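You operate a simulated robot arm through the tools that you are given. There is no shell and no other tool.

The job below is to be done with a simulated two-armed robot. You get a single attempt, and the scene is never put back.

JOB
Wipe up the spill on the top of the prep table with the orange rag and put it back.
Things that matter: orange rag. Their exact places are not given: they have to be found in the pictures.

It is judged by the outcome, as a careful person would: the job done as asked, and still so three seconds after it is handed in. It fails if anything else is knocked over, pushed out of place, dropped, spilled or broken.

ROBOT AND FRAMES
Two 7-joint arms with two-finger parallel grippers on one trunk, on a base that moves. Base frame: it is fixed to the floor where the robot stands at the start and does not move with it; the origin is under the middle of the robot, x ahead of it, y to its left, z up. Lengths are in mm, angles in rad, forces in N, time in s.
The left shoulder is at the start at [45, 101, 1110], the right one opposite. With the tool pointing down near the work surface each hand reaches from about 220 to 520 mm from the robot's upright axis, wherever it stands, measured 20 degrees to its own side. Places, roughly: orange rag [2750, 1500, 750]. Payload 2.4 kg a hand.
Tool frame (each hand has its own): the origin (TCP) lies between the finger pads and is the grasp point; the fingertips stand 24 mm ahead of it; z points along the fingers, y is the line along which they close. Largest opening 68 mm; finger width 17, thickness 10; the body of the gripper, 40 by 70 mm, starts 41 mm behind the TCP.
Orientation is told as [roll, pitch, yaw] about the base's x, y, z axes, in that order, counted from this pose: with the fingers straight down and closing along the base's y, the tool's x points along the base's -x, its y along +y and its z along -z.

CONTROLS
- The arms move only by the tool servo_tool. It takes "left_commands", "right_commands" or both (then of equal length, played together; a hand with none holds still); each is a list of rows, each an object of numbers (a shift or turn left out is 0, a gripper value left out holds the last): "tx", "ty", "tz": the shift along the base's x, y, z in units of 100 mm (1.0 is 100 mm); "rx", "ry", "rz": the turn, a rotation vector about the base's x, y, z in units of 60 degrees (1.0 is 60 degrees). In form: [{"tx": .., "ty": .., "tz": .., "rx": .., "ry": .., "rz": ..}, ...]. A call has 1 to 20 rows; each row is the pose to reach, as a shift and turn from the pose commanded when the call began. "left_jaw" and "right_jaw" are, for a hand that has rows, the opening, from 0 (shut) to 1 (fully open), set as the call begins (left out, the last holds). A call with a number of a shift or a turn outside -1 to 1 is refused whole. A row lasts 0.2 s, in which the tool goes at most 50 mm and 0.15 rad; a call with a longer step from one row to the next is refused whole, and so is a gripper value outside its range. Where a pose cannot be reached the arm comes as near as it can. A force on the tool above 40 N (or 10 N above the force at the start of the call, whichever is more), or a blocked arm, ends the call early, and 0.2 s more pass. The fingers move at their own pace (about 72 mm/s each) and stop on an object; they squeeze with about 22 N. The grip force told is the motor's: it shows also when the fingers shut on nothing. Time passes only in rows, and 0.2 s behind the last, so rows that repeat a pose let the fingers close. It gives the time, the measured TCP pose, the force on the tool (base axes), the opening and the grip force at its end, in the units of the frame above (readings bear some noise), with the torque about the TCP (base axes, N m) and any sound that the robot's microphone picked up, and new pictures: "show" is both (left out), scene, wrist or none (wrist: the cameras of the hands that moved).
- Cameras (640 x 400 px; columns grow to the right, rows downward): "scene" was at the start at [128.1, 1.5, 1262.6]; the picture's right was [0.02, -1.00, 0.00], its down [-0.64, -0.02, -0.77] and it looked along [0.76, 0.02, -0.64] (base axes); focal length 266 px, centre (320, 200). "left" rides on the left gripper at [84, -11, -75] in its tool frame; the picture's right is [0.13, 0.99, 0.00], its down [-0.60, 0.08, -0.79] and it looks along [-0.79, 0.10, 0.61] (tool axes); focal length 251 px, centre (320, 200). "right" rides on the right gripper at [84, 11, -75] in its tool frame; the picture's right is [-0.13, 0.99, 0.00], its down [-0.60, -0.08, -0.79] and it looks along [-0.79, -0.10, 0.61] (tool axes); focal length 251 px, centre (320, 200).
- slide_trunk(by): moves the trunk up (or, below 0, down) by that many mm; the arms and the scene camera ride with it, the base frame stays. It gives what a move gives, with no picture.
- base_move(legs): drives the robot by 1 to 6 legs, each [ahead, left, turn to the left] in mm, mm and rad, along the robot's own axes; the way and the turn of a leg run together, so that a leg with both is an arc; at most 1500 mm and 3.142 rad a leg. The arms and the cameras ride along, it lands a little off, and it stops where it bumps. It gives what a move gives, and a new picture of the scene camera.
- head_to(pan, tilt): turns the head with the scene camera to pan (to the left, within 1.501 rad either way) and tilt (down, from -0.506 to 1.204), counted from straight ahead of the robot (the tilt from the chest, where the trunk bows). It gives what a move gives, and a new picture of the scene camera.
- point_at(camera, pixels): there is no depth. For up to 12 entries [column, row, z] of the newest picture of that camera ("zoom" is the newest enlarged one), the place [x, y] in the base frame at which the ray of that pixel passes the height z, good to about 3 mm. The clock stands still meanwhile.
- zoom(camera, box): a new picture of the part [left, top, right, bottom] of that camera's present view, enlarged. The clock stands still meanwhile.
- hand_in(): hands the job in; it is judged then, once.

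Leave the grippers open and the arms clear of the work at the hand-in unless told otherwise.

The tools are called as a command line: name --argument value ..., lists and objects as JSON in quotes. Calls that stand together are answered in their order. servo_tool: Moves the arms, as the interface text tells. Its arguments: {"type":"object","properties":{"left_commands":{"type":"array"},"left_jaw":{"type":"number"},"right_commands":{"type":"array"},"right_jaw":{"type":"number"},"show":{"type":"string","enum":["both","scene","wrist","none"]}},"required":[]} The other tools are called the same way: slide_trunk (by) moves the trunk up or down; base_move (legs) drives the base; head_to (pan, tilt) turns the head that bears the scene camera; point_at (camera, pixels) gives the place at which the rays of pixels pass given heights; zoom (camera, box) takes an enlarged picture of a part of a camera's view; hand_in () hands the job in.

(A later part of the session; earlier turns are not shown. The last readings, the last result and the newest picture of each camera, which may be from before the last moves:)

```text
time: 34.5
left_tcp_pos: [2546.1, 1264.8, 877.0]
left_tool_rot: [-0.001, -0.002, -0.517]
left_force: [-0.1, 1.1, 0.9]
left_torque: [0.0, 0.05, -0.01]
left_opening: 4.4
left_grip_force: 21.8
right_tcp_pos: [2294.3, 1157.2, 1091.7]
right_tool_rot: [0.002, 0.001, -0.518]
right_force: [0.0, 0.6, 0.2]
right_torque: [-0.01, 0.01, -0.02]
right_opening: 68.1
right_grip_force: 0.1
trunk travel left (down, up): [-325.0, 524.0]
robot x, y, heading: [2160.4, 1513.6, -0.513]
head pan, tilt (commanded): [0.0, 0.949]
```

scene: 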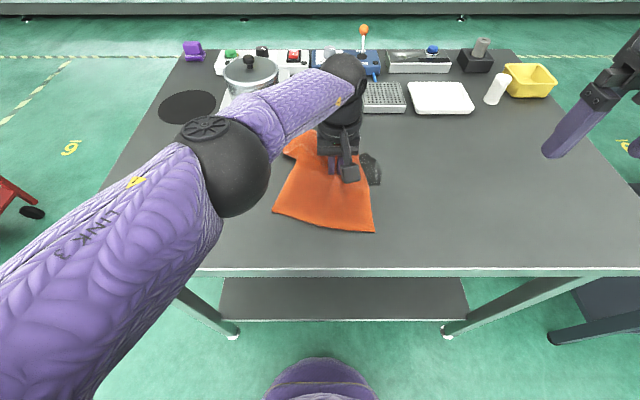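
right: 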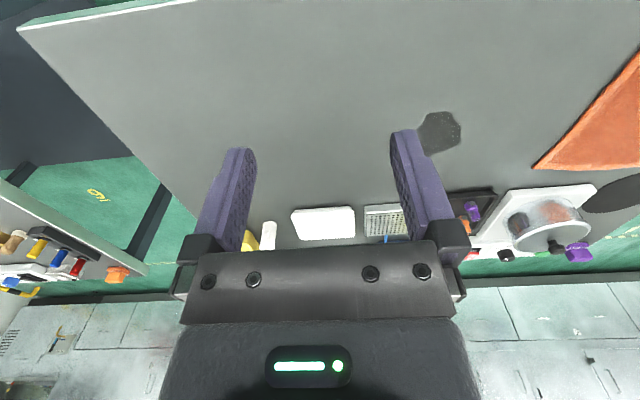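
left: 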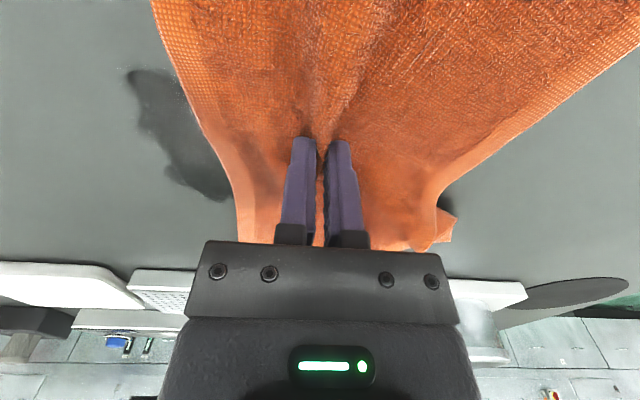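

The rag's leading edge is now over the spill. I'll go on about 100 mm more across it, pressing down a bit.

servo_tool --left_commands '[{"tx": -0.08, "ty": -0.145, "tz": -0.01}, {"tx": -0.16, "ty": -0.29, "tz": -0.02}, {"tx": -0.24, "ty": -0.435, "tz": -0.02}, {"tx": -0.32, "ty": -0.58, "tz": -0.02}, {"tx": -0.4, "ty": -0.725, "tz": -0.02}, {"tx": -0.49, "ty": -0.87, "tz": -0.02}]' --show "both"

```text
time: 35.9
left_tcp_pos: [2521.7, 1245.6, 879.0]
left_tool_rot: [-0.002, -0.002, -0.516]
left_force: [-0.8, -0.2, 1.4]
left_torque: [-0.01, -0.01, -0.01]
left_opening: 4.7
left_grip_force: 21.4
left hand out of reach, approached as far as the arm can: row 1, 2, 3, 4, 5, 6
right_tcp_pos: [2292.7, 1155.7, 1091.3]
right_tool_rot: [0.002, 0.0, -0.519]
right_force: [-0.3, -0.2, -0.4]
right_torque: [0.01, 0.03, 0.02]
right_opening: 67.9
right_grip_force: 0.1
trunk travel left (down, up): [-325.0, 524.0]
robot x, y, heading: [2162.1, 1513.3, -0.518]
head pan, tilt (commanded): [0.0, 0.949]
```

scene: 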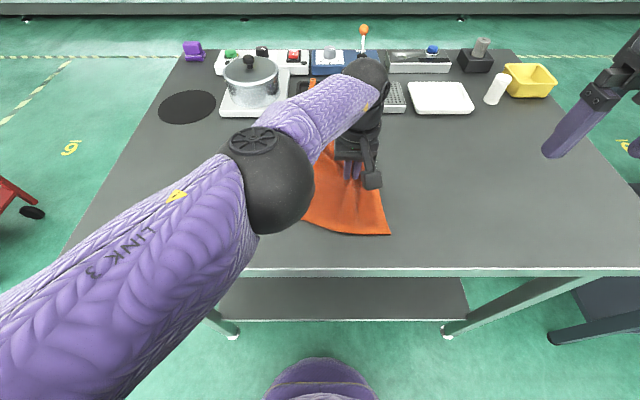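
left: 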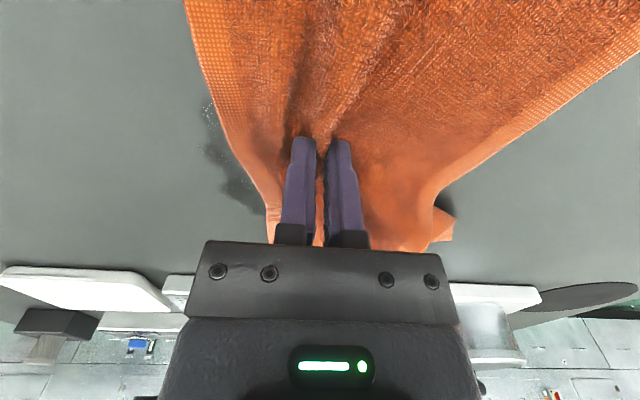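

The left arm reached its limit across my body at fwd 445, right 56, with the spill half covered. I'll drive the base 150 mm to the right while holding the rag. That drags it on over the spill and gives the arm room.

base_move --legs '[[0, -150, 0]]'

```text
time: 37.3
left_tcp_pos: [2446.8, 1113.5, 877.9]
left_tool_rot: [-0.001, -0.003, -0.518]
left_force: [0.4, -0.7, 1.5]
left_torque: [-0.01, 0.02, -0.03]
left_opening: 4.6
left_grip_force: 22.1
right_tcp_pos: [2217.6, 1025.9, 1092.1]
right_tool_rot: [0.001, 0.002, -0.518]
right_force: [-0.1, 0.7, -0.4]
right_torque: [-0.01, -0.04, -0.03]
right_opening: 67.9
right_grip_force: 0.0
trunk travel left (down, up): [-325.0, 524.0]
robot x, y, heading: [2090.3, 1387.7, -0.521]
head pan, tilt (commanded): [0.0, 0.949]
```

scene: 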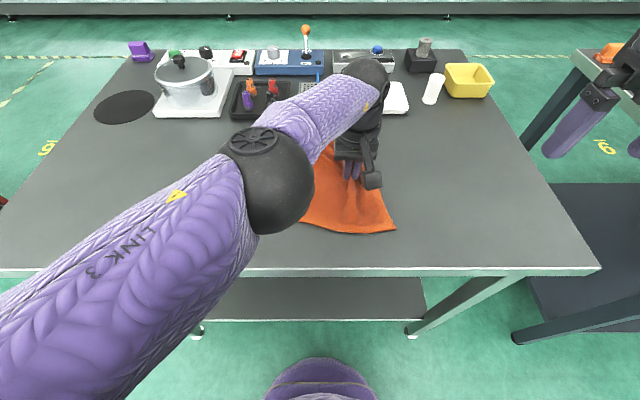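

The rag has been dragged across the spill. Its pinch point is now about 120 mm right of and 23 mm nearer than the spill centre. I'll wipe back to the left over the spill and slightly forward, with light pressure.

servo_tool --left_commands '[{"tx": 0.15, "ty": 0.11, "tz": -0.01}, {"tx": 0.27, "ty": 0.26, "tz": -0.02}, {"tx": 0.38, "ty": 0.42, "tz": -0.02}, {"tx": 0.49, "ty": 0.58, "tz": -0.02}, {"tx": 0.6, "ty": 0.74, "tz": -0.02}, {"tx": 0.71, "ty": 0.9, "tz": -0.02}]' --show "both"

```text
time: 38.7
left_tcp_pos: [2517.6, 1204.3, 877.5]
left_tool_rot: [0.001, -0.001, -0.519]
left_force: [-2.1, -3.4, 17.0]
left_torque: [-0.1, 0.06, -0.02]
left_opening: 4.3
left_grip_force: 21.9
left hand out of reach, approached as far as the arm can: row 2
right_tcp_pos: [2216.7, 1026.6, 1093.2]
right_tool_rot: [0.001, -0.001, -0.52]
right_force: [0.0, -0.6, 0.4]
right_torque: [0.02, 0.0, -0.03]
right_opening: 68.1
right_grip_force: 0.0
trunk travel left (down, up): [-325.0, 524.0]
robot x, y, heading: [2092.1, 1385.2, -0.518]
head pan, tilt (commanded): [0.0, 0.949]
```

scene: 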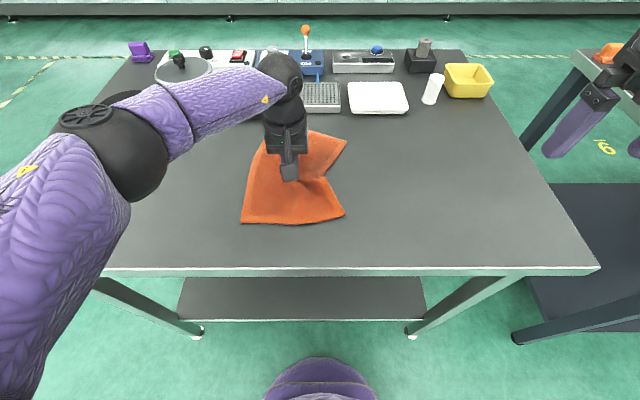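
left: 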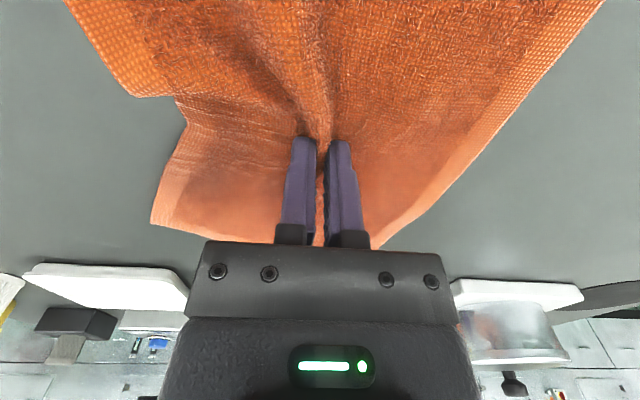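

The rag is now pressed right over the spill centre (TCP [2518,1204]) with 17 N. I'll scrub in a loop about ±50 mm sideways and ±30 mm fore and aft over the whole spill.

servo_tool --left_commands '[{"tx": 0.229, "ty": 0.099, "tz": 0.005}, {"tx": 0.415, "ty": 0.224, "tz": 0.005}, {"tx": 0.267, "ty": -0.037, "tz": 0.005}, {"tx": 0.118, "ty": -0.298, "tz": 0.005}, {"tx": -0.031, "ty": -0.558, "tz": 0.005}, {"tx": -0.297, "ty": -0.521, "tz": 0.005}, {"tx": -0.465, "ty": -0.31, "tz": 0.005}, {"tx": -0.36, "ty": -0.025, "tz": 0.005}, {"tx": -0.211, "ty": 0.236, "tz": 0.005}, {"tx": -0.063, "ty": 0.497, "tz": 0.005}, {"tx": 0.248, "ty": 0.434, "tz": 0.005}, {"tx": 0.099, "ty": 0.174, "tz": 0.005}, {"tx": -0.099, "ty": -0.174, "tz": 0.005}, {"tx": -0.297, "ty": -0.521, "tz": 0.005}, {"tx": -0.149, "ty": -0.26, "tz": 0.005}, {"tx": 0.0, "ty": 0.0, "tz": 0.005}]' --show "both"

```text
time: 42.1
left_tcp_pos: [2528.2, 1181.4, 877.1]
left_tool_rot: [0.0, 0.005, -0.517]
left_force: [-0.7, -1.3, 6.2]
left_torque: [-0.06, 0.05, -0.02]
left_opening: 4.9
left_grip_force: 21.8
left hand out of reach, approached as far as the arm can: row 4, 5, 6, 7, 8, 9, 10, 11, 12, 13, 14, 15, 16
right_tcp_pos: [2219.8, 1026.0, 1091.4]
right_tool_rot: [-0.001, 0.001, -0.518]
right_force: [0.5, 0.5, -0.2]
right_torque: [-0.02, 0.0, 0.0]
right_opening: 68.0
right_grip_force: 0.1
trunk travel left (down, up): [-325.0, 524.0]
robot x, y, heading: [2085.4, 1385.8, -0.516]
head pan, tilt (commanded): [0.0, 0.949]
```

scene: 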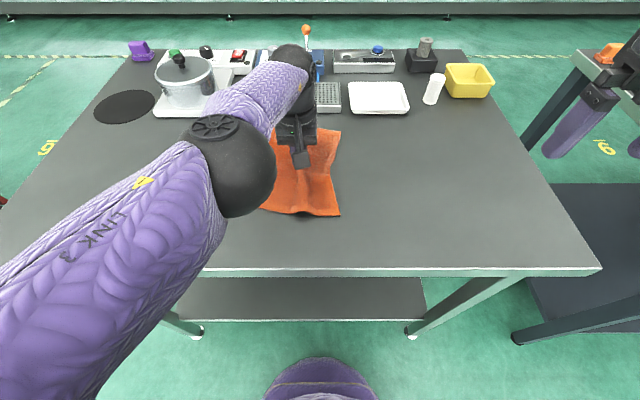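
left: 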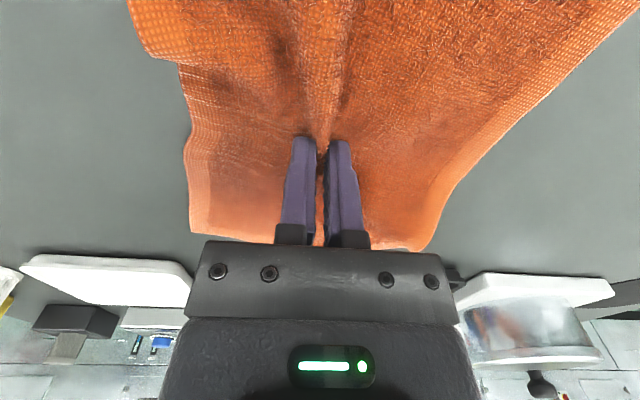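

The arm got stuck at a joint limit after row 4, now at [2528,1181], though most of a pass happened. I'll zoom in to see what remains of the spill around the rag.

zoom --camera "scene" --box '[220, 90, 400, 240]'

zoom --camera "right" --box '[320, 0, 640, 250]'

```text
2.67 times, centred on (310, 165) of scene
```

zoom: 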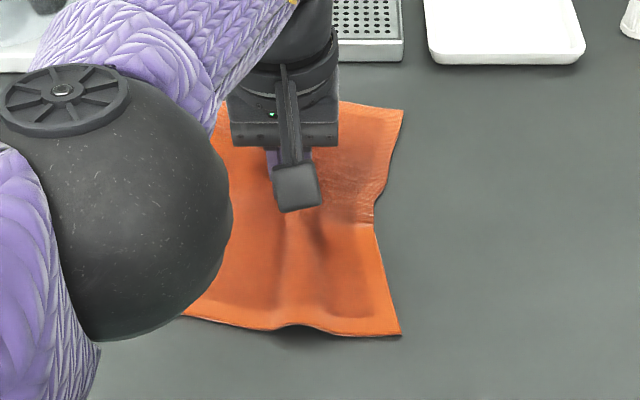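

```text
1.60 times, centred on (480, 125) of right
```

zoom: 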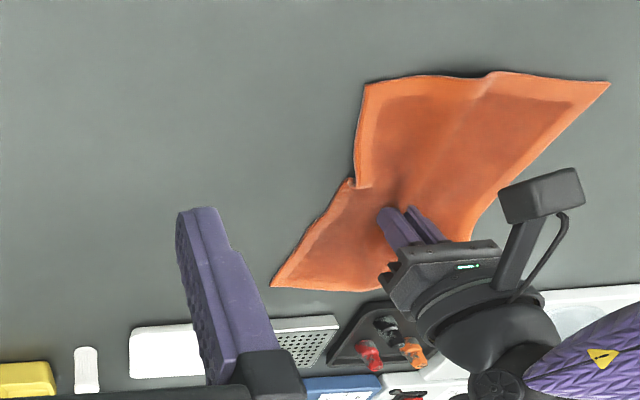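

No residue shows around the rag, though it still covers the spot. I'll back the hand to the left and nearer, out of the joint limit, which also wipes.

servo_tool --left_commands '[{"tx": 0.03, "ty": 0.22, "tz": 0.01}, {"tx": 0.05, "ty": 0.45, "tz": 0.01}, {"tx": 0.18, "ty": 0.67, "tz": 0.01}, {"tx": 0.31, "ty": 0.9, "tz": 0.01}]' --show "both"

```text
time: 43.1
left_tcp_pos: [2563.1, 1219.0, 878.1]
left_tool_rot: [-0.001, -0.001, -0.521]
left_force: [-0.1, -1.5, 1.5]
left_torque: [-0.05, 0.09, 0.0]
left_opening: 4.5
left_grip_force: 21.8
left hand out of reach, approached as far as the arm can: row 1, 2, 3, 4
right_tcp_pos: [2218.7, 1026.6, 1091.7]
right_tool_rot: [-0.001, 0.0, -0.518]
right_force: [-1.0, -0.4, -0.8]
right_torque: [0.0, -0.03, 0.01]
right_opening: 67.9
right_grip_force: 0.1
trunk travel left (down, up): [-325.0, 524.0]
robot x, y, heading: [2087.0, 1385.3, -0.516]
head pan, tilt (commanded): [0.0, 0.949]
```

scene: 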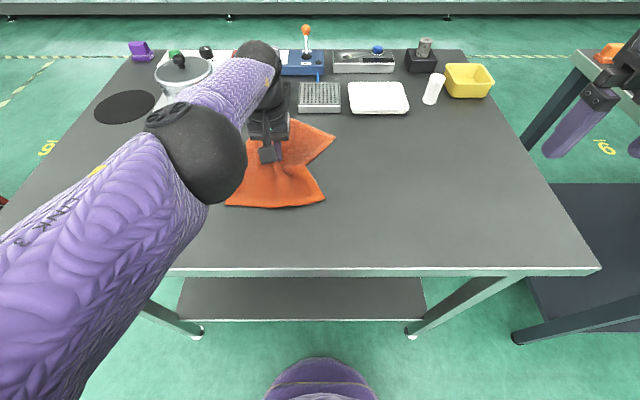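
left: 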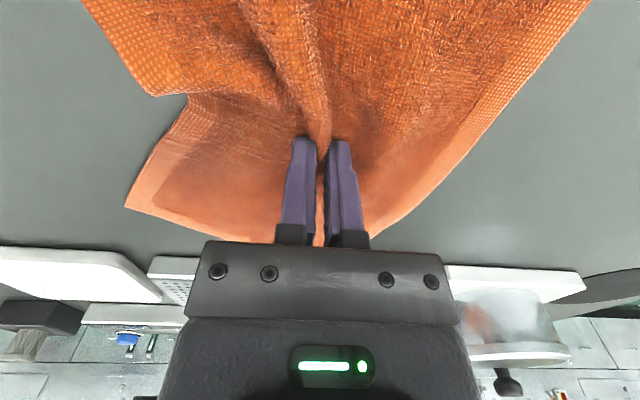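

The arm is still sticking near its reach limit and has drifted forward, so the rag's far edge is getting near the perforated block. I'll pull nearer and to the left with a small lift.

servo_tool --left_commands '[{"tx": -0.1, "ty": 0.1, "tz": 0.05}, {"tx": -0.2, "ty": 0.25, "tz": 0.1}, {"tx": -0.25, "ty": 0.4, "tz": 0.1}, {"tx": -0.3, "ty": 0.5, "tz": 0.1}, {"tx": -0.3, "ty": 0.5, "tz": 0.1}]' --show "both"

```text
time: 44.3
left_tcp_pos: [2531.9, 1268.4, 886.9]
left_tool_rot: [-0.001, 0.0, -0.518]
left_force: [0.7, -0.3, 0.2]
left_torque: [0.0, 0.0, -0.01]
left_opening: 4.3
left_grip_force: 21.5
left hand out of reach, approached as far as the arm can: row 1, 2
right_tcp_pos: [2219.3, 1025.1, 1091.5]
right_tool_rot: [0.0, 0.001, -0.519]
right_force: [-0.1, -0.3, -0.9]
right_torque: [0.01, 0.02, -0.02]
right_opening: 67.9
right_grip_force: 0.0
trunk travel left (down, up): [-325.0, 524.0]
robot x, y, heading: [2086.7, 1383.5, -0.518]
head pan, tilt (commanded): [0.0, 0.949]
```

scene: 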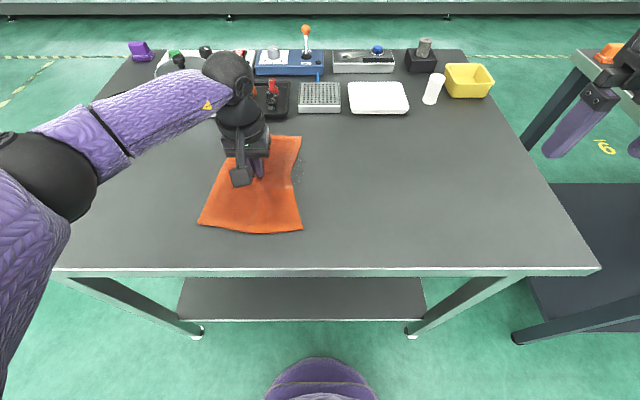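
left: 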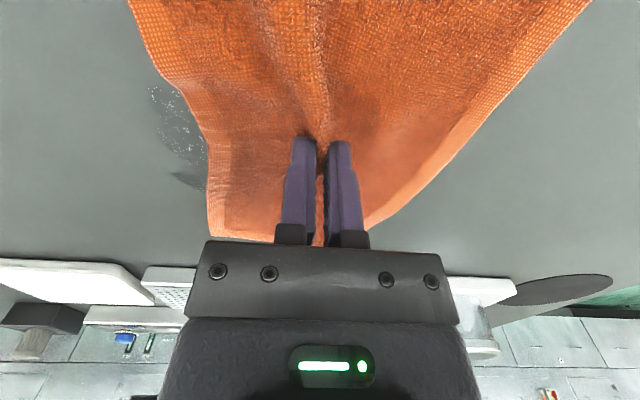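

Now I'm free of the limit at [2532,1268]. The left wrist view shows some residue right of the rag, speckles and a small dark patch at (175,110)-(190,180), so more wiping is needed. I'll lower the rag back to the table, then shift the base 110 mm right. That drags the rag over the residue and puts the spill in comfortable left-arm reach.

servo_tool --left_commands '[{"tz": -0.05}, {"tz": -0.1}, {"tz": -0.1}]' --show "none"

zoom --camera "left" --box '[100, 60, 260, 240]'

zoom --camera "scene" --box '[200, 110, 360, 210]'

```text
time: 45.1
left_tcp_pos: [2532.4, 1268.6, 877.6]
left_tool_rot: [0.001, -0.002, -0.516]
left_force: [1.5, 0.5, 5.5]
left_torque: [0.0, -0.01, 0.03]
left_opening: 4.5
left_grip_force: 21.7
right_tcp_pos: [2218.3, 1026.7, 1091.8]
right_tool_rot: [0.0, 0.001, -0.519]
right_force: [0.4, -0.5, 0.6]
right_torque: [-0.01, -0.01, -0.01]
right_opening: 68.1
right_grip_force: 0.1
trunk travel left (down, up): [-325.0, 524.0]
robot x, y, heading: [2086.9, 1382.6, -0.518]
head pan, tilt (commanded): [0.0, 0.949]
```

```text
2.22 times, centred on (180, 150) of left
```

zoom: 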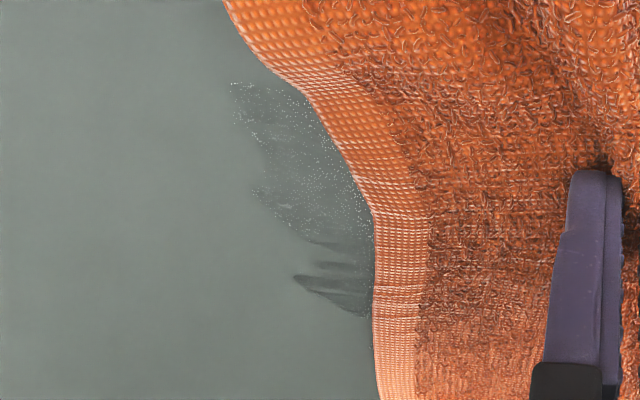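

```text
4.00 times, centred on (280, 160) of scene
```

zoom: 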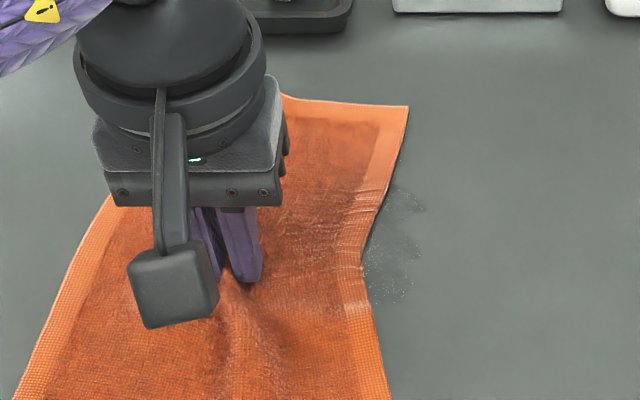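

The spill has thinned to faint specks and a few dark streaks, so wiping works and it needs more passes. I'll shift the base 110 mm right with the rag held down at 5 N.

base_move --legs '[[0, -110, 0]]'

```text
time: 46.3
left_tcp_pos: [2477.5, 1170.5, 878.0]
left_tool_rot: [0.001, 0.0, -0.516]
left_force: [-1.0, -2.9, 6.5]
left_torque: [-0.09, 0.03, 0.01]
left_opening: 4.6
left_grip_force: 22.4
right_tcp_pos: [2163.5, 930.9, 1092.1]
right_tool_rot: [0.002, -0.001, -0.518]
right_force: [-0.1, -0.1, -0.7]
right_torque: [-0.02, 0.0, 0.0]
right_opening: 67.7
right_grip_force: 0.0
trunk travel left (down, up): [-325.0, 524.0]
robot x, y, heading: [2037.6, 1291.8, -0.52]
head pan, tilt (commanded): [0.0, 0.949]
```

scene: 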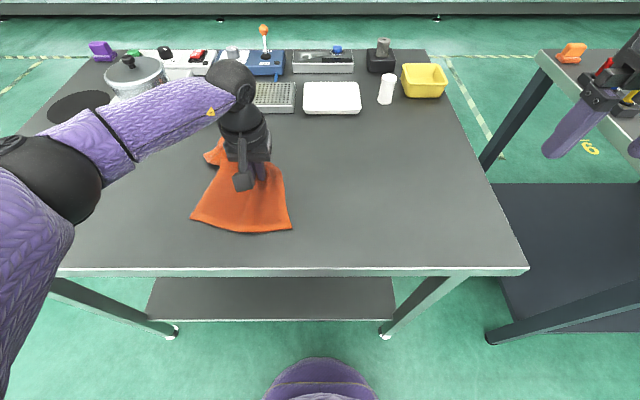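

My axis is now at about [2037,1290]. The spill area lies fwd 431-511, left 140-210, and the pinch is at fwd 441, left 114. I'll scrub in a zigzag over left 114-220, fwd 441-489, with slightly more pressure.

servo_tool --left_commands '[{"tx": 0.173, "ty": 0.304, "tz": -0.005}, {"tx": 0.347, "ty": 0.608, "tz": -0.005}, {"tx": 0.52, "ty": 0.912, "tz": -0.005}, {"tx": 0.624, "ty": 0.853, "tz": -0.005}, {"tx": 0.451, "ty": 0.549, "tz": -0.005}, {"tx": 0.277, "ty": 0.245, "tz": -0.005}, {"tx": 0.104, "ty": -0.059, "tz": -0.005}, {"tx": 0.217, "ty": -0.124, "tz": -0.005}, {"tx": 0.39, "ty": 0.18, "tz": -0.005}, {"tx": 0.564, "ty": 0.484, "tz": -0.005}, {"tx": 0.737, "ty": 0.788, "tz": -0.005}, {"tx": 0.85, "ty": 0.724, "tz": -0.005}, {"tx": 0.677, "ty": 0.42, "tz": -0.005}, {"tx": 0.503, "ty": 0.116, "tz": -0.005}, {"tx": 0.33, "ty": -0.188, "tz": -0.005}, {"tx": 0.59, "ty": 0.066, "tz": -0.005}, {"tx": 0.764, "ty": 0.37, "tz": -0.005}, {"tx": 0.912, "ty": 0.631, "tz": -0.005}, {"tx": 0.669, "ty": 0.77, "tz": -0.005}, {"tx": 0.582, "ty": 0.819, "tz": -0.005}]' --show "both"

```text
time: 50.5
left_tcp_pos: [2536.0, 1253.8, 877.3]
left_tool_rot: [0.0, -0.002, -0.516]
left_force: [2.7, -1.8, 9.8]
left_torque: [-0.03, -0.09, -0.01]
left_opening: 4.4
left_grip_force: 22.1
right_tcp_pos: [2163.6, 931.1, 1092.2]
right_tool_rot: [0.001, 0.001, -0.517]
right_force: [-0.5, -0.9, -0.1]
right_torque: [-0.01, -0.05, 0.0]
right_opening: 68.1
right_grip_force: 0.0
trunk travel left (down, up): [-325.0, 524.0]
robot x, y, heading: [2033.5, 1290.3, -0.519]
head pan, tilt (commanded): [0.0, 0.949]
```

scene: 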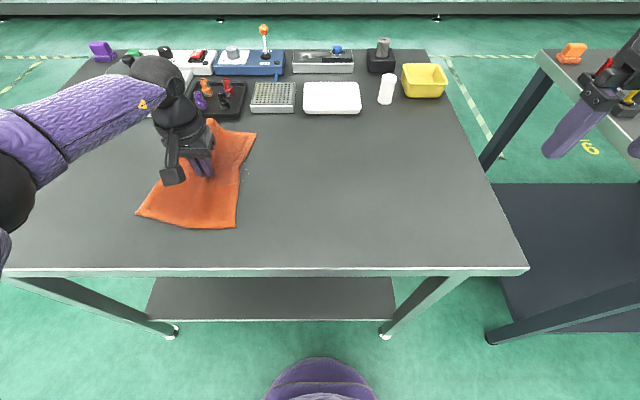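
left: 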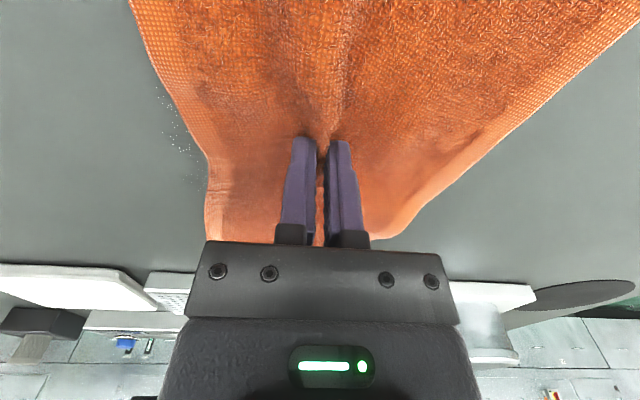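

The residue is much reduced, with a few specks at (175,130) in the wrist view. I'll zoom in to check the residue and that the rag's far edge isn't touching the black tray.

zoom --camera "scene" --box '[130, 80, 322, 200]'

zoom --camera "left" --box '[100, 60, 260, 240]'

zoom --camera "right" --box '[320, 0, 640, 250]'

```text
3.33 times, centred on (226, 140) of scene
```

zoom: 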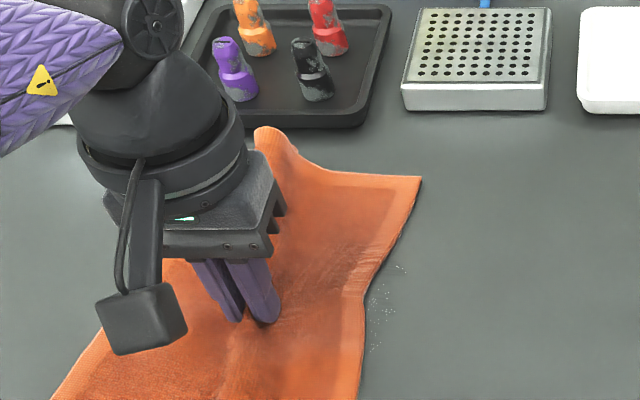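

```text
2.22 times, centred on (180, 150) of left
```

zoom: 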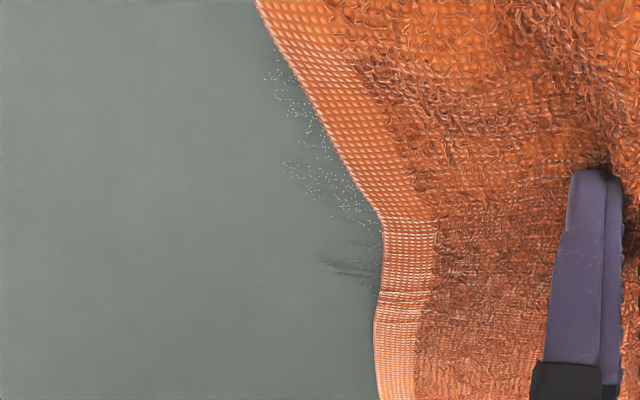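

```text
1.60 times, centred on (480, 125) of right
```

zoom: 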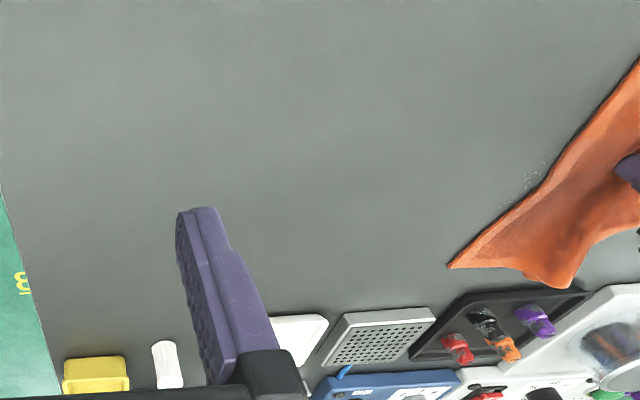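

The specks are at scene (246,168) roughly; the rag's far fold is close to the tray but not touching. I'll locate the specks and then pull the rag nearer.

point_at --camera "scene" --pixels '[[251, 161, 853], [246, 170, 853], [243, 184, 853], [210, 118, 853], [232, 118, 853]]'

point_at --camera "left" --pixels '[[167, 92, 853], [175, 110, 853], [183, 137, 853], [190, 180, 853]]'

```text
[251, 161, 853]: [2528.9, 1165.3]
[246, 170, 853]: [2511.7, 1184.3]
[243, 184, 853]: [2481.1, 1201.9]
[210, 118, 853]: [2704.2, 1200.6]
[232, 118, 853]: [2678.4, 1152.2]
```

```text
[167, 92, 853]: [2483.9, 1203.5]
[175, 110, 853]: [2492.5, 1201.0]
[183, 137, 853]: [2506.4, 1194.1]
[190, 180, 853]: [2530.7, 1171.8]
```

The specks run along a line at fwd 431-489, left 138-149. I'll do fore-aft strokes with the pinched part directly over that line, then come back left, keeping the rag a bit nearer.

servo_tool --left_commands '[{"tx": -0.242, "ty": -0.162, "tz": -0.003}, {"tx": -0.452, "ty": -0.329, "tz": -0.005}, {"tx": -0.595, "ty": -0.478, "tz": -0.005}, {"tx": -0.411, "ty": -0.56, "tz": -0.005}, {"tx": -0.237, "ty": -0.659, "tz": -0.005}, {"tx": -0.116, "ty": -0.809, "tz": -0.005}, {"tx": -0.19, "ty": -0.939, "tz": -0.005}, {"tx": -0.321, "ty": -0.807, "tz": -0.005}, {"tx": -0.495, "ty": -0.708, "tz": -0.005}, {"tx": -0.669, "ty": -0.609, "tz": -0.005}, {"tx": -0.57, "ty": -0.435, "tz": -0.005}, {"tx": -0.371, "ty": -0.49, "tz": -0.005}, {"tx": -0.173, "ty": -0.546, "tz": -0.005}, {"tx": -0.017, "ty": -0.635, "tz": -0.005}, {"tx": 0.083, "ty": -0.461, "tz": -0.005}, {"tx": -0.074, "ty": -0.372, "tz": -0.005}, {"tx": -0.316, "ty": -0.292, "tz": -0.005}, {"tx": -0.187, "ty": -0.066, "tz": -0.005}, {"tx": -0.063, "ty": 0.151, "tz": -0.005}, {"tx": -0.075, "ty": 0.273, "tz": -0.003}]' --show "both"

zoom --camera "left" --box '[100, 60, 260, 240]'

zoom --camera "scene" --box '[130, 80, 322, 200]'

```text
time: 54.7
left_tcp_pos: [2528.0, 1281.4, 877.8]
left_tool_rot: [0.001, -0.001, -0.518]
left_force: [0.6, -4.7, 17.0]
left_torque: [-0.1, -0.03, -0.02]
left_opening: 4.4
left_grip_force: 21.6
right_tcp_pos: [2163.7, 930.2, 1092.0]
right_tool_rot: [0.003, 0.0, -0.52]
right_force: [-0.4, 0.8, 0.2]
right_torque: [0.0, -0.01, 0.04]
right_opening: 68.0
right_grip_force: 0.1
trunk travel left (down, up): [-325.0, 524.0]
robot x, y, heading: [2032.4, 1285.3, -0.519]
head pan, tilt (commanded): [0.0, 0.949]
```

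scene: 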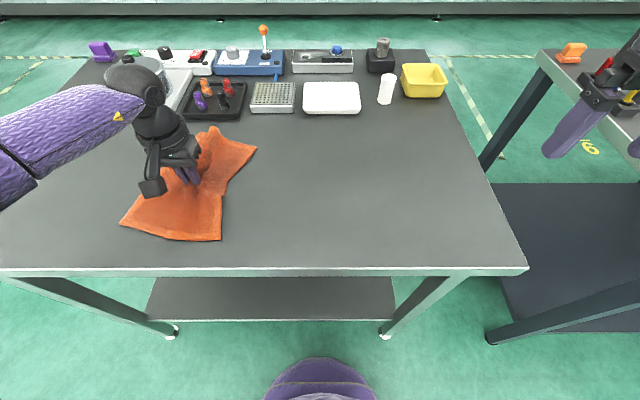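
left: 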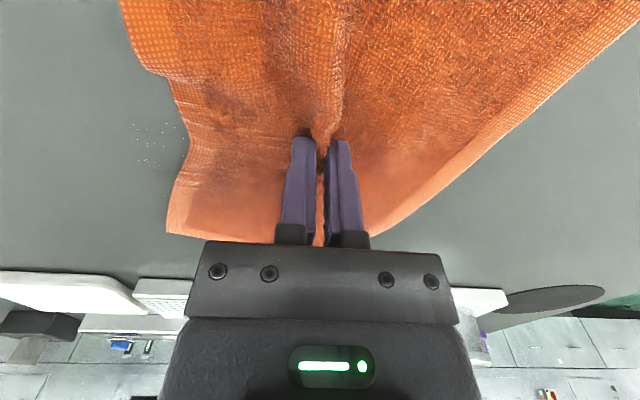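

```text
2.22 times, centred on (180, 150) of left
```

zoom: 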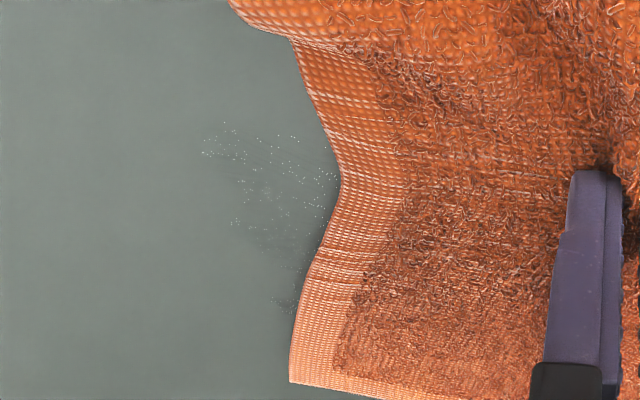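

```text
3.33 times, centred on (226, 140) of scene
```

zoom: 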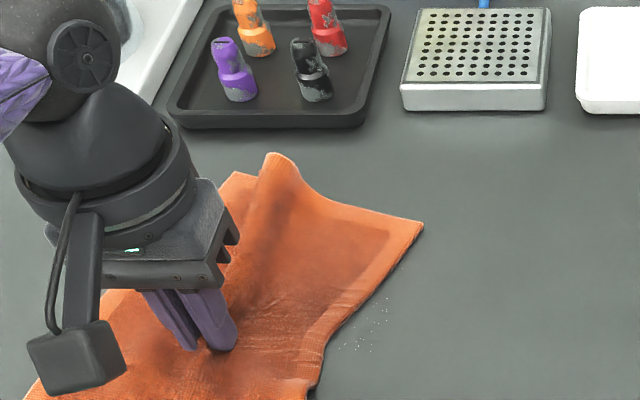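

Each pass leaves less. I'll locate the remaining specks in the left wrist view for the next pass.

point_at --camera "left" --pixels '[[128, 128, 853], [160, 120, 853], [187, 139, 853], [140, 160, 853], [165, 165, 853], [162, 196, 853]]'

```text
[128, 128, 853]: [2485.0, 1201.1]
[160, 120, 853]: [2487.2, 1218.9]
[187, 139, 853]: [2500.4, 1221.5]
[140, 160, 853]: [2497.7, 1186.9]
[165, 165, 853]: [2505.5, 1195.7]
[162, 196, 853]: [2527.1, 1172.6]
```

Residual specks spread over about [2485-2527, 1172-1222]. I'll run a denser set of fore-aft strokes over the whole spill area with about 15 N of pressure, ending to the left.

servo_tool --left_commands '[{"tx": -0.221, "ty": -0.185}, {"tx": 0.066, "ty": -0.348}, {"tx": 0.344, "ty": -0.507}, {"tx": 0.27, "ty": -0.637}, {"tx": -0.008, "ty": -0.479}, {"tx": -0.295, "ty": -0.315}, {"tx": -0.369, "ty": -0.446}, {"tx": -0.082, "ty": -0.609}, {"tx": 0.196, "ty": -0.768}, {"tx": 0.122, "ty": -0.898}, {"tx": -0.157, "ty": -0.74}, {"tx": -0.443, "ty": -0.576}, {"tx": -0.518, "ty": -0.707}, {"tx": -0.231, "ty": -0.87}, {"tx": 0.055, "ty": -0.975}, {"tx": -0.139, "ty": -0.749}, {"tx": -0.301, "ty": -0.427}, {"tx": -0.152, "ty": -0.166}, {"tx": -0.004, "ty": 0.094}, {"tx": 0.052, "ty": 0.293}]' --show "both"

zoom --camera "left" --box '[36, 60, 324, 240]'

zoom --camera "scene" --box '[130, 80, 322, 200]'

```text
time: 58.9
left_tcp_pos: [2532.8, 1309.9, 878.0]
left_tool_rot: [-0.001, -0.002, -0.517]
left_force: [-2.1, -5.6, 20.2]
left_torque: [-0.18, 0.02, 0.0]
left_opening: 4.7
left_grip_force: 22.3
right_tcp_pos: [2162.3, 929.6, 1092.0]
right_tool_rot: [0.001, -0.001, -0.519]
right_force: [0.3, -0.2, 0.0]
right_torque: [0.01, 0.0, 0.01]
right_opening: 67.6
right_grip_force: 0.1
trunk travel left (down, up): [-325.0, 524.0]
robot x, y, heading: [2034.2, 1292.5, -0.518]
head pan, tilt (commanded): [0.0, 0.949]
```

scene: 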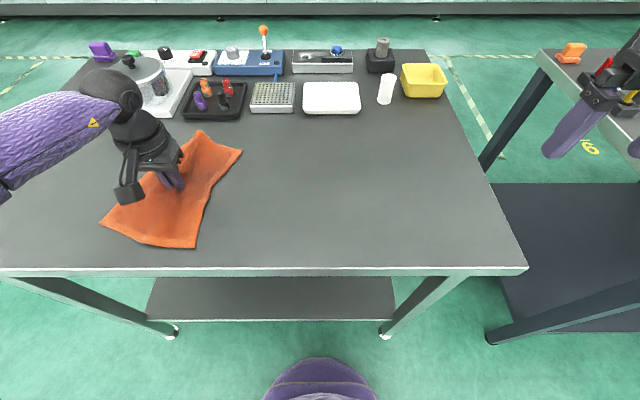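
left: 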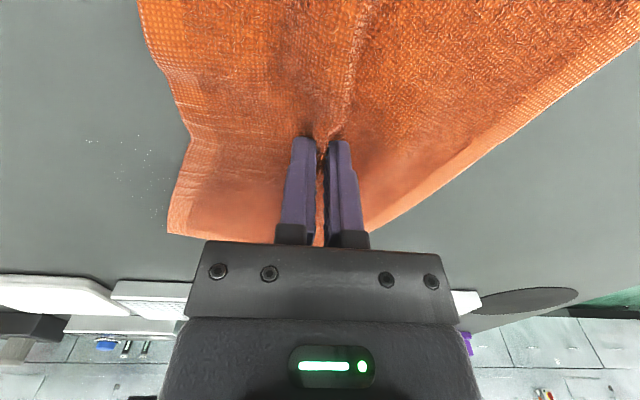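

```text
2.22 times, centred on (180, 150) of left
```

zoom: 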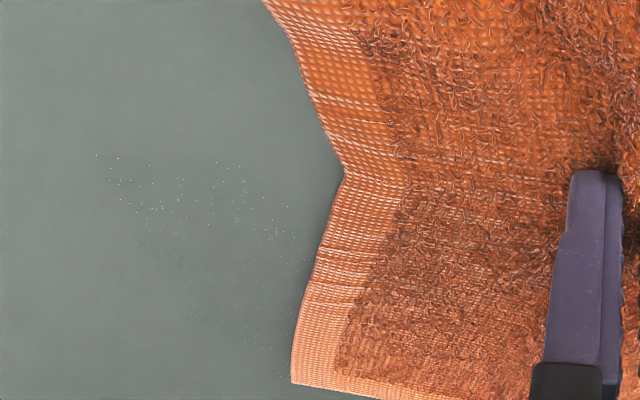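

```text
3.33 times, centred on (226, 140) of scene
```

zoom: 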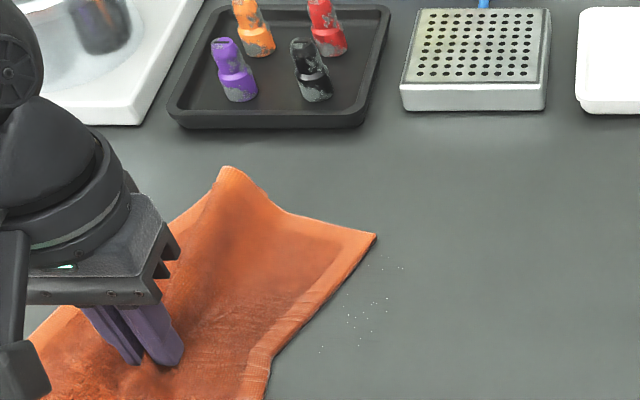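

Only faint specks are left. I'll do a further set, this time with sideways strokes over the whole area. First I re-centre the hand.

servo_tool --left_commands '[{"tx": -0.149, "ty": -0.261}, {"tx": -0.292, "ty": -0.513}]' --show "none"

servo_tool --left_commands '[{"tx": -0.173, "ty": -0.304}, {"tx": -0.347, "ty": -0.608}, {"tx": -0.173, "ty": -0.707}, {"tx": 0.001, "ty": -0.403}, {"tx": 0.174, "ty": -0.099}, {"tx": 0.348, "ty": -0.198}, {"tx": 0.175, "ty": -0.502}, {"tx": 0.001, "ty": -0.806}, {"tx": 0.174, "ty": -0.905}, {"tx": 0.348, "ty": -0.601}, {"tx": 0.521, "ty": -0.297}, {"tx": 0.262, "ty": -0.552}, {"tx": 0.088, "ty": -0.856}, {"tx": -0.086, "ty": -0.757}, {"tx": 0.088, "ty": -0.453}, {"tx": 0.261, "ty": -0.149}, {"tx": -0.062, "ty": -0.311}, {"tx": -0.235, "ty": -0.615}, {"tx": -0.062, "ty": -0.311}, {"tx": 0.0, "ty": 0.0}]' --show "both"

zoom --camera "left" --box '[36, 60, 324, 240]'

zoom --camera "scene" --box '[130, 80, 322, 200]'

```text
time: 59.5
left_tcp_pos: [2505.0, 1260.2, 876.9]
left_tool_rot: [0.003, -0.004, -0.516]
left_force: [4.8, 7.5, 29.1]
left_torque: [0.19, -0.16, -0.05]
left_opening: 4.5
left_grip_force: 21.8
right_tcp_pos: [2164.5, 930.6, 1092.7]
right_tool_rot: [-0.001, -0.001, -0.517]
right_force: [-0.1, 0.0, -0.2]
right_torque: [0.06, -0.02, 0.0]
right_opening: 67.9
right_grip_force: 0.0
trunk travel left (down, up): [-325.0, 524.0]
robot x, y, heading: [2032.9, 1289.5, -0.518]
head pan, tilt (commanded): [0.0, 0.949]
```

```text
time: 63.7
left_tcp_pos: [2503.8, 1256.7, 877.6]
left_tool_rot: [0.0, -0.002, -0.518]
left_force: [-2.0, -6.1, 22.7]
left_torque: [-0.15, 0.06, 0.01]
left_opening: 4.4
left_grip_force: 22.1
right_tcp_pos: [2162.1, 929.4, 1093.0]
right_tool_rot: [0.001, -0.001, -0.519]
right_force: [0.0, -0.1, -0.1]
right_torque: [0.03, -0.03, -0.03]
right_opening: 68.1
right_grip_force: 0.0
trunk travel left (down, up): [-325.0, 524.0]
robot x, y, heading: [2033.7, 1290.9, -0.518]
head pan, tilt (commanded): [0.0, 0.949]
```

scene: 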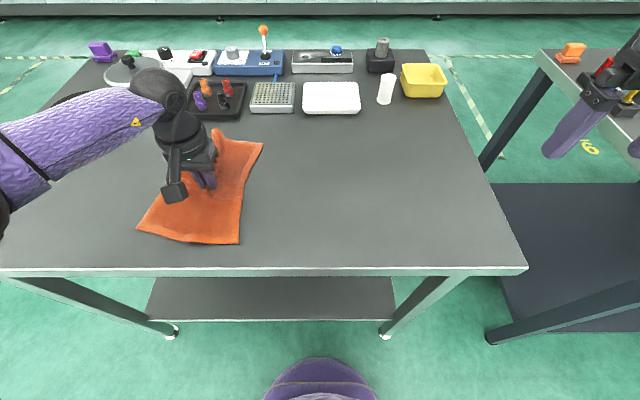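
left: 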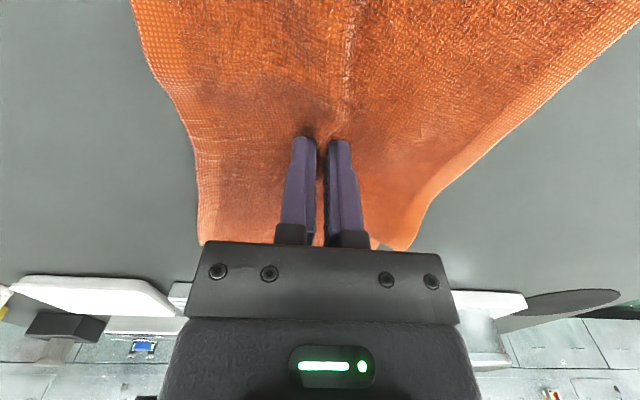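

```text
2.22 times, centred on (180, 150) of left
```

zoom: 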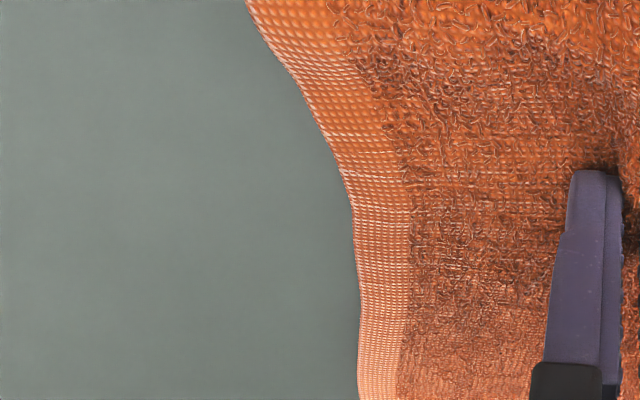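

```text
3.33 times, centred on (226, 140) of scene
```

zoom: 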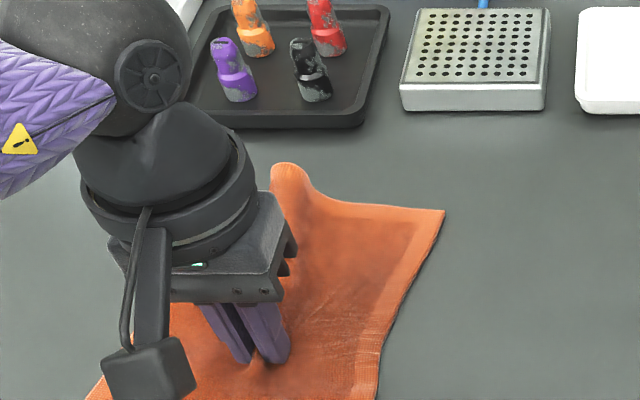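

No residue is visible now to the right. To check beneath the rag, I'll ease the pressure a little (+1.5 mm) and drive the base 200 mm left, dragging the rag back towards its home.

servo_tool --left_commands '[{"tz": 0.015}, {"tz": 0.015}]' --show "none"

base_move --legs '[[0, 200, 0]]'

zoom --camera "scene" --box '[200, 80, 440, 230]'

zoom --camera "right" --box '[320, 0, 640, 250]'

```text
time: 64.3
left_tcp_pos: [2504.5, 1259.2, 876.9]
left_tool_rot: [0.002, -0.001, -0.517]
left_force: [-2.4, -3.0, 8.6]
left_torque: [-0.04, 0.02, 0.02]
left_opening: 4.5
left_grip_force: 21.8
right_tcp_pos: [2164.2, 928.9, 1092.7]
right_tool_rot: [-0.002, 0.0, -0.519]
right_force: [-0.5, 0.3, -0.4]
right_torque: [0.02, 0.01, 0.01]
right_opening: 67.9
right_grip_force: 0.1
trunk travel left (down, up): [-325.0, 524.0]
robot x, y, heading: [2033.9, 1287.3, -0.516]
head pan, tilt (commanded): [0.0, 0.949]
```

```text
time: 65.9
left_tcp_pos: [2604.3, 1431.2, 877.4]
left_tool_rot: [-0.001, -0.004, -0.517]
left_force: [0.3, 1.2, 4.8]
left_torque: [0.02, -0.03, -0.02]
left_opening: 4.4
left_grip_force: 22.1
right_tcp_pos: [2262.7, 1103.3, 1091.7]
right_tool_rot: [0.0, -0.001, -0.518]
right_force: [0.2, 0.1, -0.2]
right_torque: [0.01, 0.01, 0.01]
right_opening: 67.8
right_grip_force: 0.1
trunk travel left (down, up): [-325.0, 524.0]
robot x, y, heading: [2131.5, 1460.5, -0.521]
head pan, tilt (commanded): [0.0, 0.949]
```

scene: 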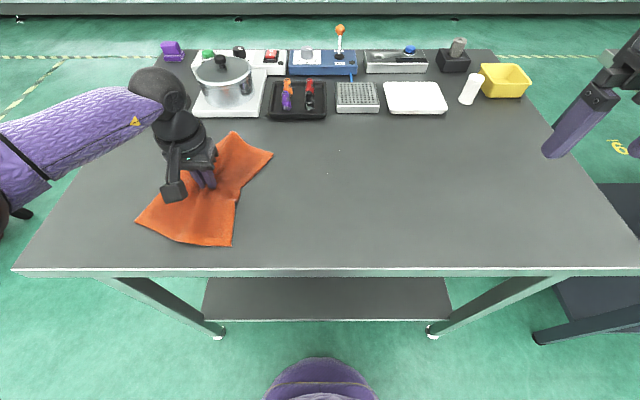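

```text
2.67 times, centred on (320, 155) of scene
```

zoom: 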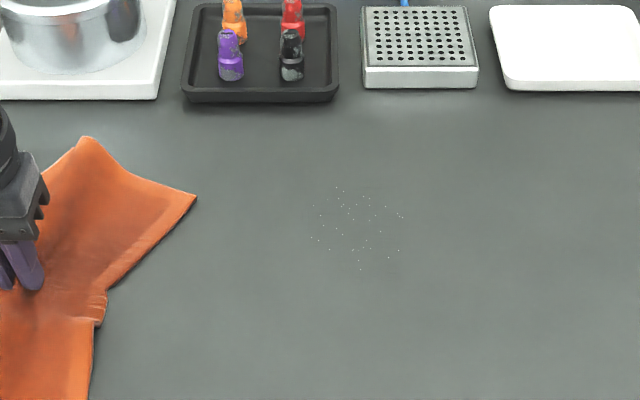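

```text
1.60 times, centred on (480, 125) of right
```

zoom: 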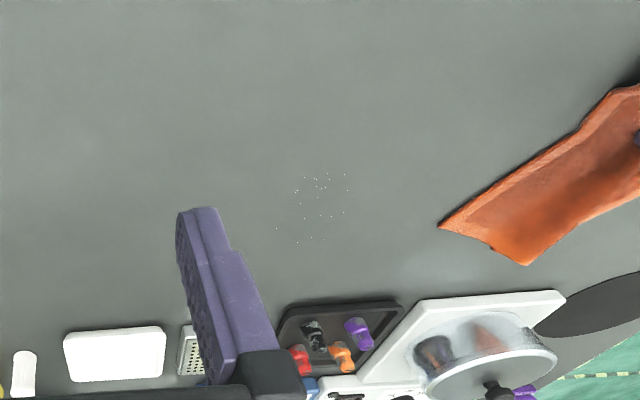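

The spill area now shows only a sprinkle of tiny specks around scene (316-352, 149-181). I want it fully clean, so I'll locate them exactly and go back for another pass.

point_at --camera "scene" --pixels '[[316, 160, 853], [327, 150, 853], [352, 161, 853], [350, 175, 853], [335, 181, 853], [317, 170, 853], [336, 167, 853]]'

```text
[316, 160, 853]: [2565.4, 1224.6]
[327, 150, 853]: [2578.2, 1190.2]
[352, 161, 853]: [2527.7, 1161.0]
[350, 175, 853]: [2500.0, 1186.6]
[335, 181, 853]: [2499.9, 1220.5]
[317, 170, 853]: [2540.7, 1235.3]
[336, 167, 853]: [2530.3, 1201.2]
```

I'll drive back right 200 mm, dragging the rag over the area again, then make finer strokes.

base_move --legs '[[0, -200, 0]]'

```text
time: 67.5
left_tcp_pos: [2505.3, 1257.7, 877.2]
left_tool_rot: [-0.002, -0.001, -0.517]
left_force: [-0.6, -2.2, 4.1]
left_torque: [-0.04, -0.01, 0.02]
left_opening: 4.5
left_grip_force: 22.8
right_tcp_pos: [2163.3, 928.7, 1091.4]
right_tool_rot: [-0.001, 0.0, -0.516]
right_force: [-1.0, -0.3, -0.9]
right_torque: [-0.02, 0.0, 0.01]
right_opening: 68.0
right_grip_force: 0.1
trunk travel left (down, up): [-325.0, 524.0]
robot x, y, heading: [2032.7, 1289.1, -0.514]
head pan, tilt (commanded): [0.0, 0.949]
```

scene: 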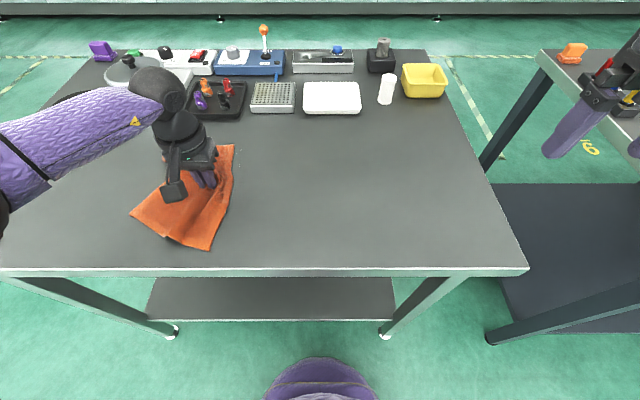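

The hand is at the same start spot as before. I'll do finer sideways strokes over the whole spill area, reaching a bit further forward, with about 12 N.

servo_tool --left_commands '[{"tx": -0.086, "ty": -0.354, "tz": -0.007}, {"tx": -0.26, "ty": -0.658, "tz": -0.007}, {"tx": -0.086, "ty": -0.757, "tz": -0.007}, {"tx": 0.088, "ty": -0.453, "tz": -0.007}, {"tx": 0.261, "ty": -0.149, "tz": -0.007}, {"tx": 0.435, "ty": -0.248, "tz": -0.007}, {"tx": 0.262, "ty": -0.552, "tz": -0.007}, {"tx": 0.088, "ty": -0.856, "tz": -0.007}, {"tx": 0.261, "ty": -0.955, "tz": -0.007}, {"tx": 0.435, "ty": -0.651, "tz": -0.007}, {"tx": 0.608, "ty": -0.347, "tz": -0.007}, {"tx": 0.589, "ty": -0.623, "tz": -0.007}, {"tx": 0.441, "ty": -0.884, "tz": -0.007}, {"tx": 0.249, "ty": -0.775, "tz": -0.007}, {"tx": 0.422, "ty": -0.471, "tz": -0.007}, {"tx": 0.323, "ty": -0.241, "tz": -0.007}, {"tx": 0.15, "ty": -0.546, "tz": -0.007}, {"tx": -0.123, "ty": -0.62, "tz": -0.007}, {"tx": 0.05, "ty": -0.316, "tz": -0.007}, {"tx": 0.043, "ty": -0.025, "tz": -0.007}]' --show "scene"

```text
time: 71.7
left_tcp_pos: [2508.5, 1256.0, 878.6]
left_tool_rot: [0.0, -0.001, -0.517]
left_force: [-0.8, -1.4, 9.5]
left_torque: [-0.05, 0.03, 0.01]
left_opening: 4.3
left_grip_force: 22.0
left hand out of reach, approached as far as the arm can: row 12, 13
right_tcp_pos: [2164.5, 929.5, 1092.5]
right_tool_rot: [-0.003, 0.0, -0.517]
right_force: [-0.5, 0.1, -0.2]
right_torque: [-0.01, 0.02, 0.0]
right_opening: 68.0
right_grip_force: 0.1
trunk travel left (down, up): [-325.0, 524.0]
robot x, y, heading: [2034.0, 1288.5, -0.511]
head pan, tilt (commanded): [0.0, 0.949]
```

scene: 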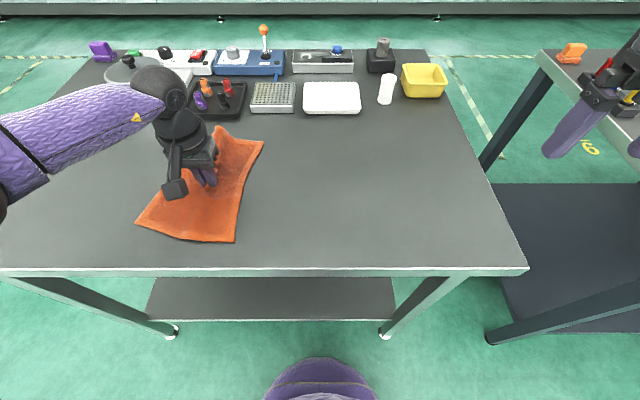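

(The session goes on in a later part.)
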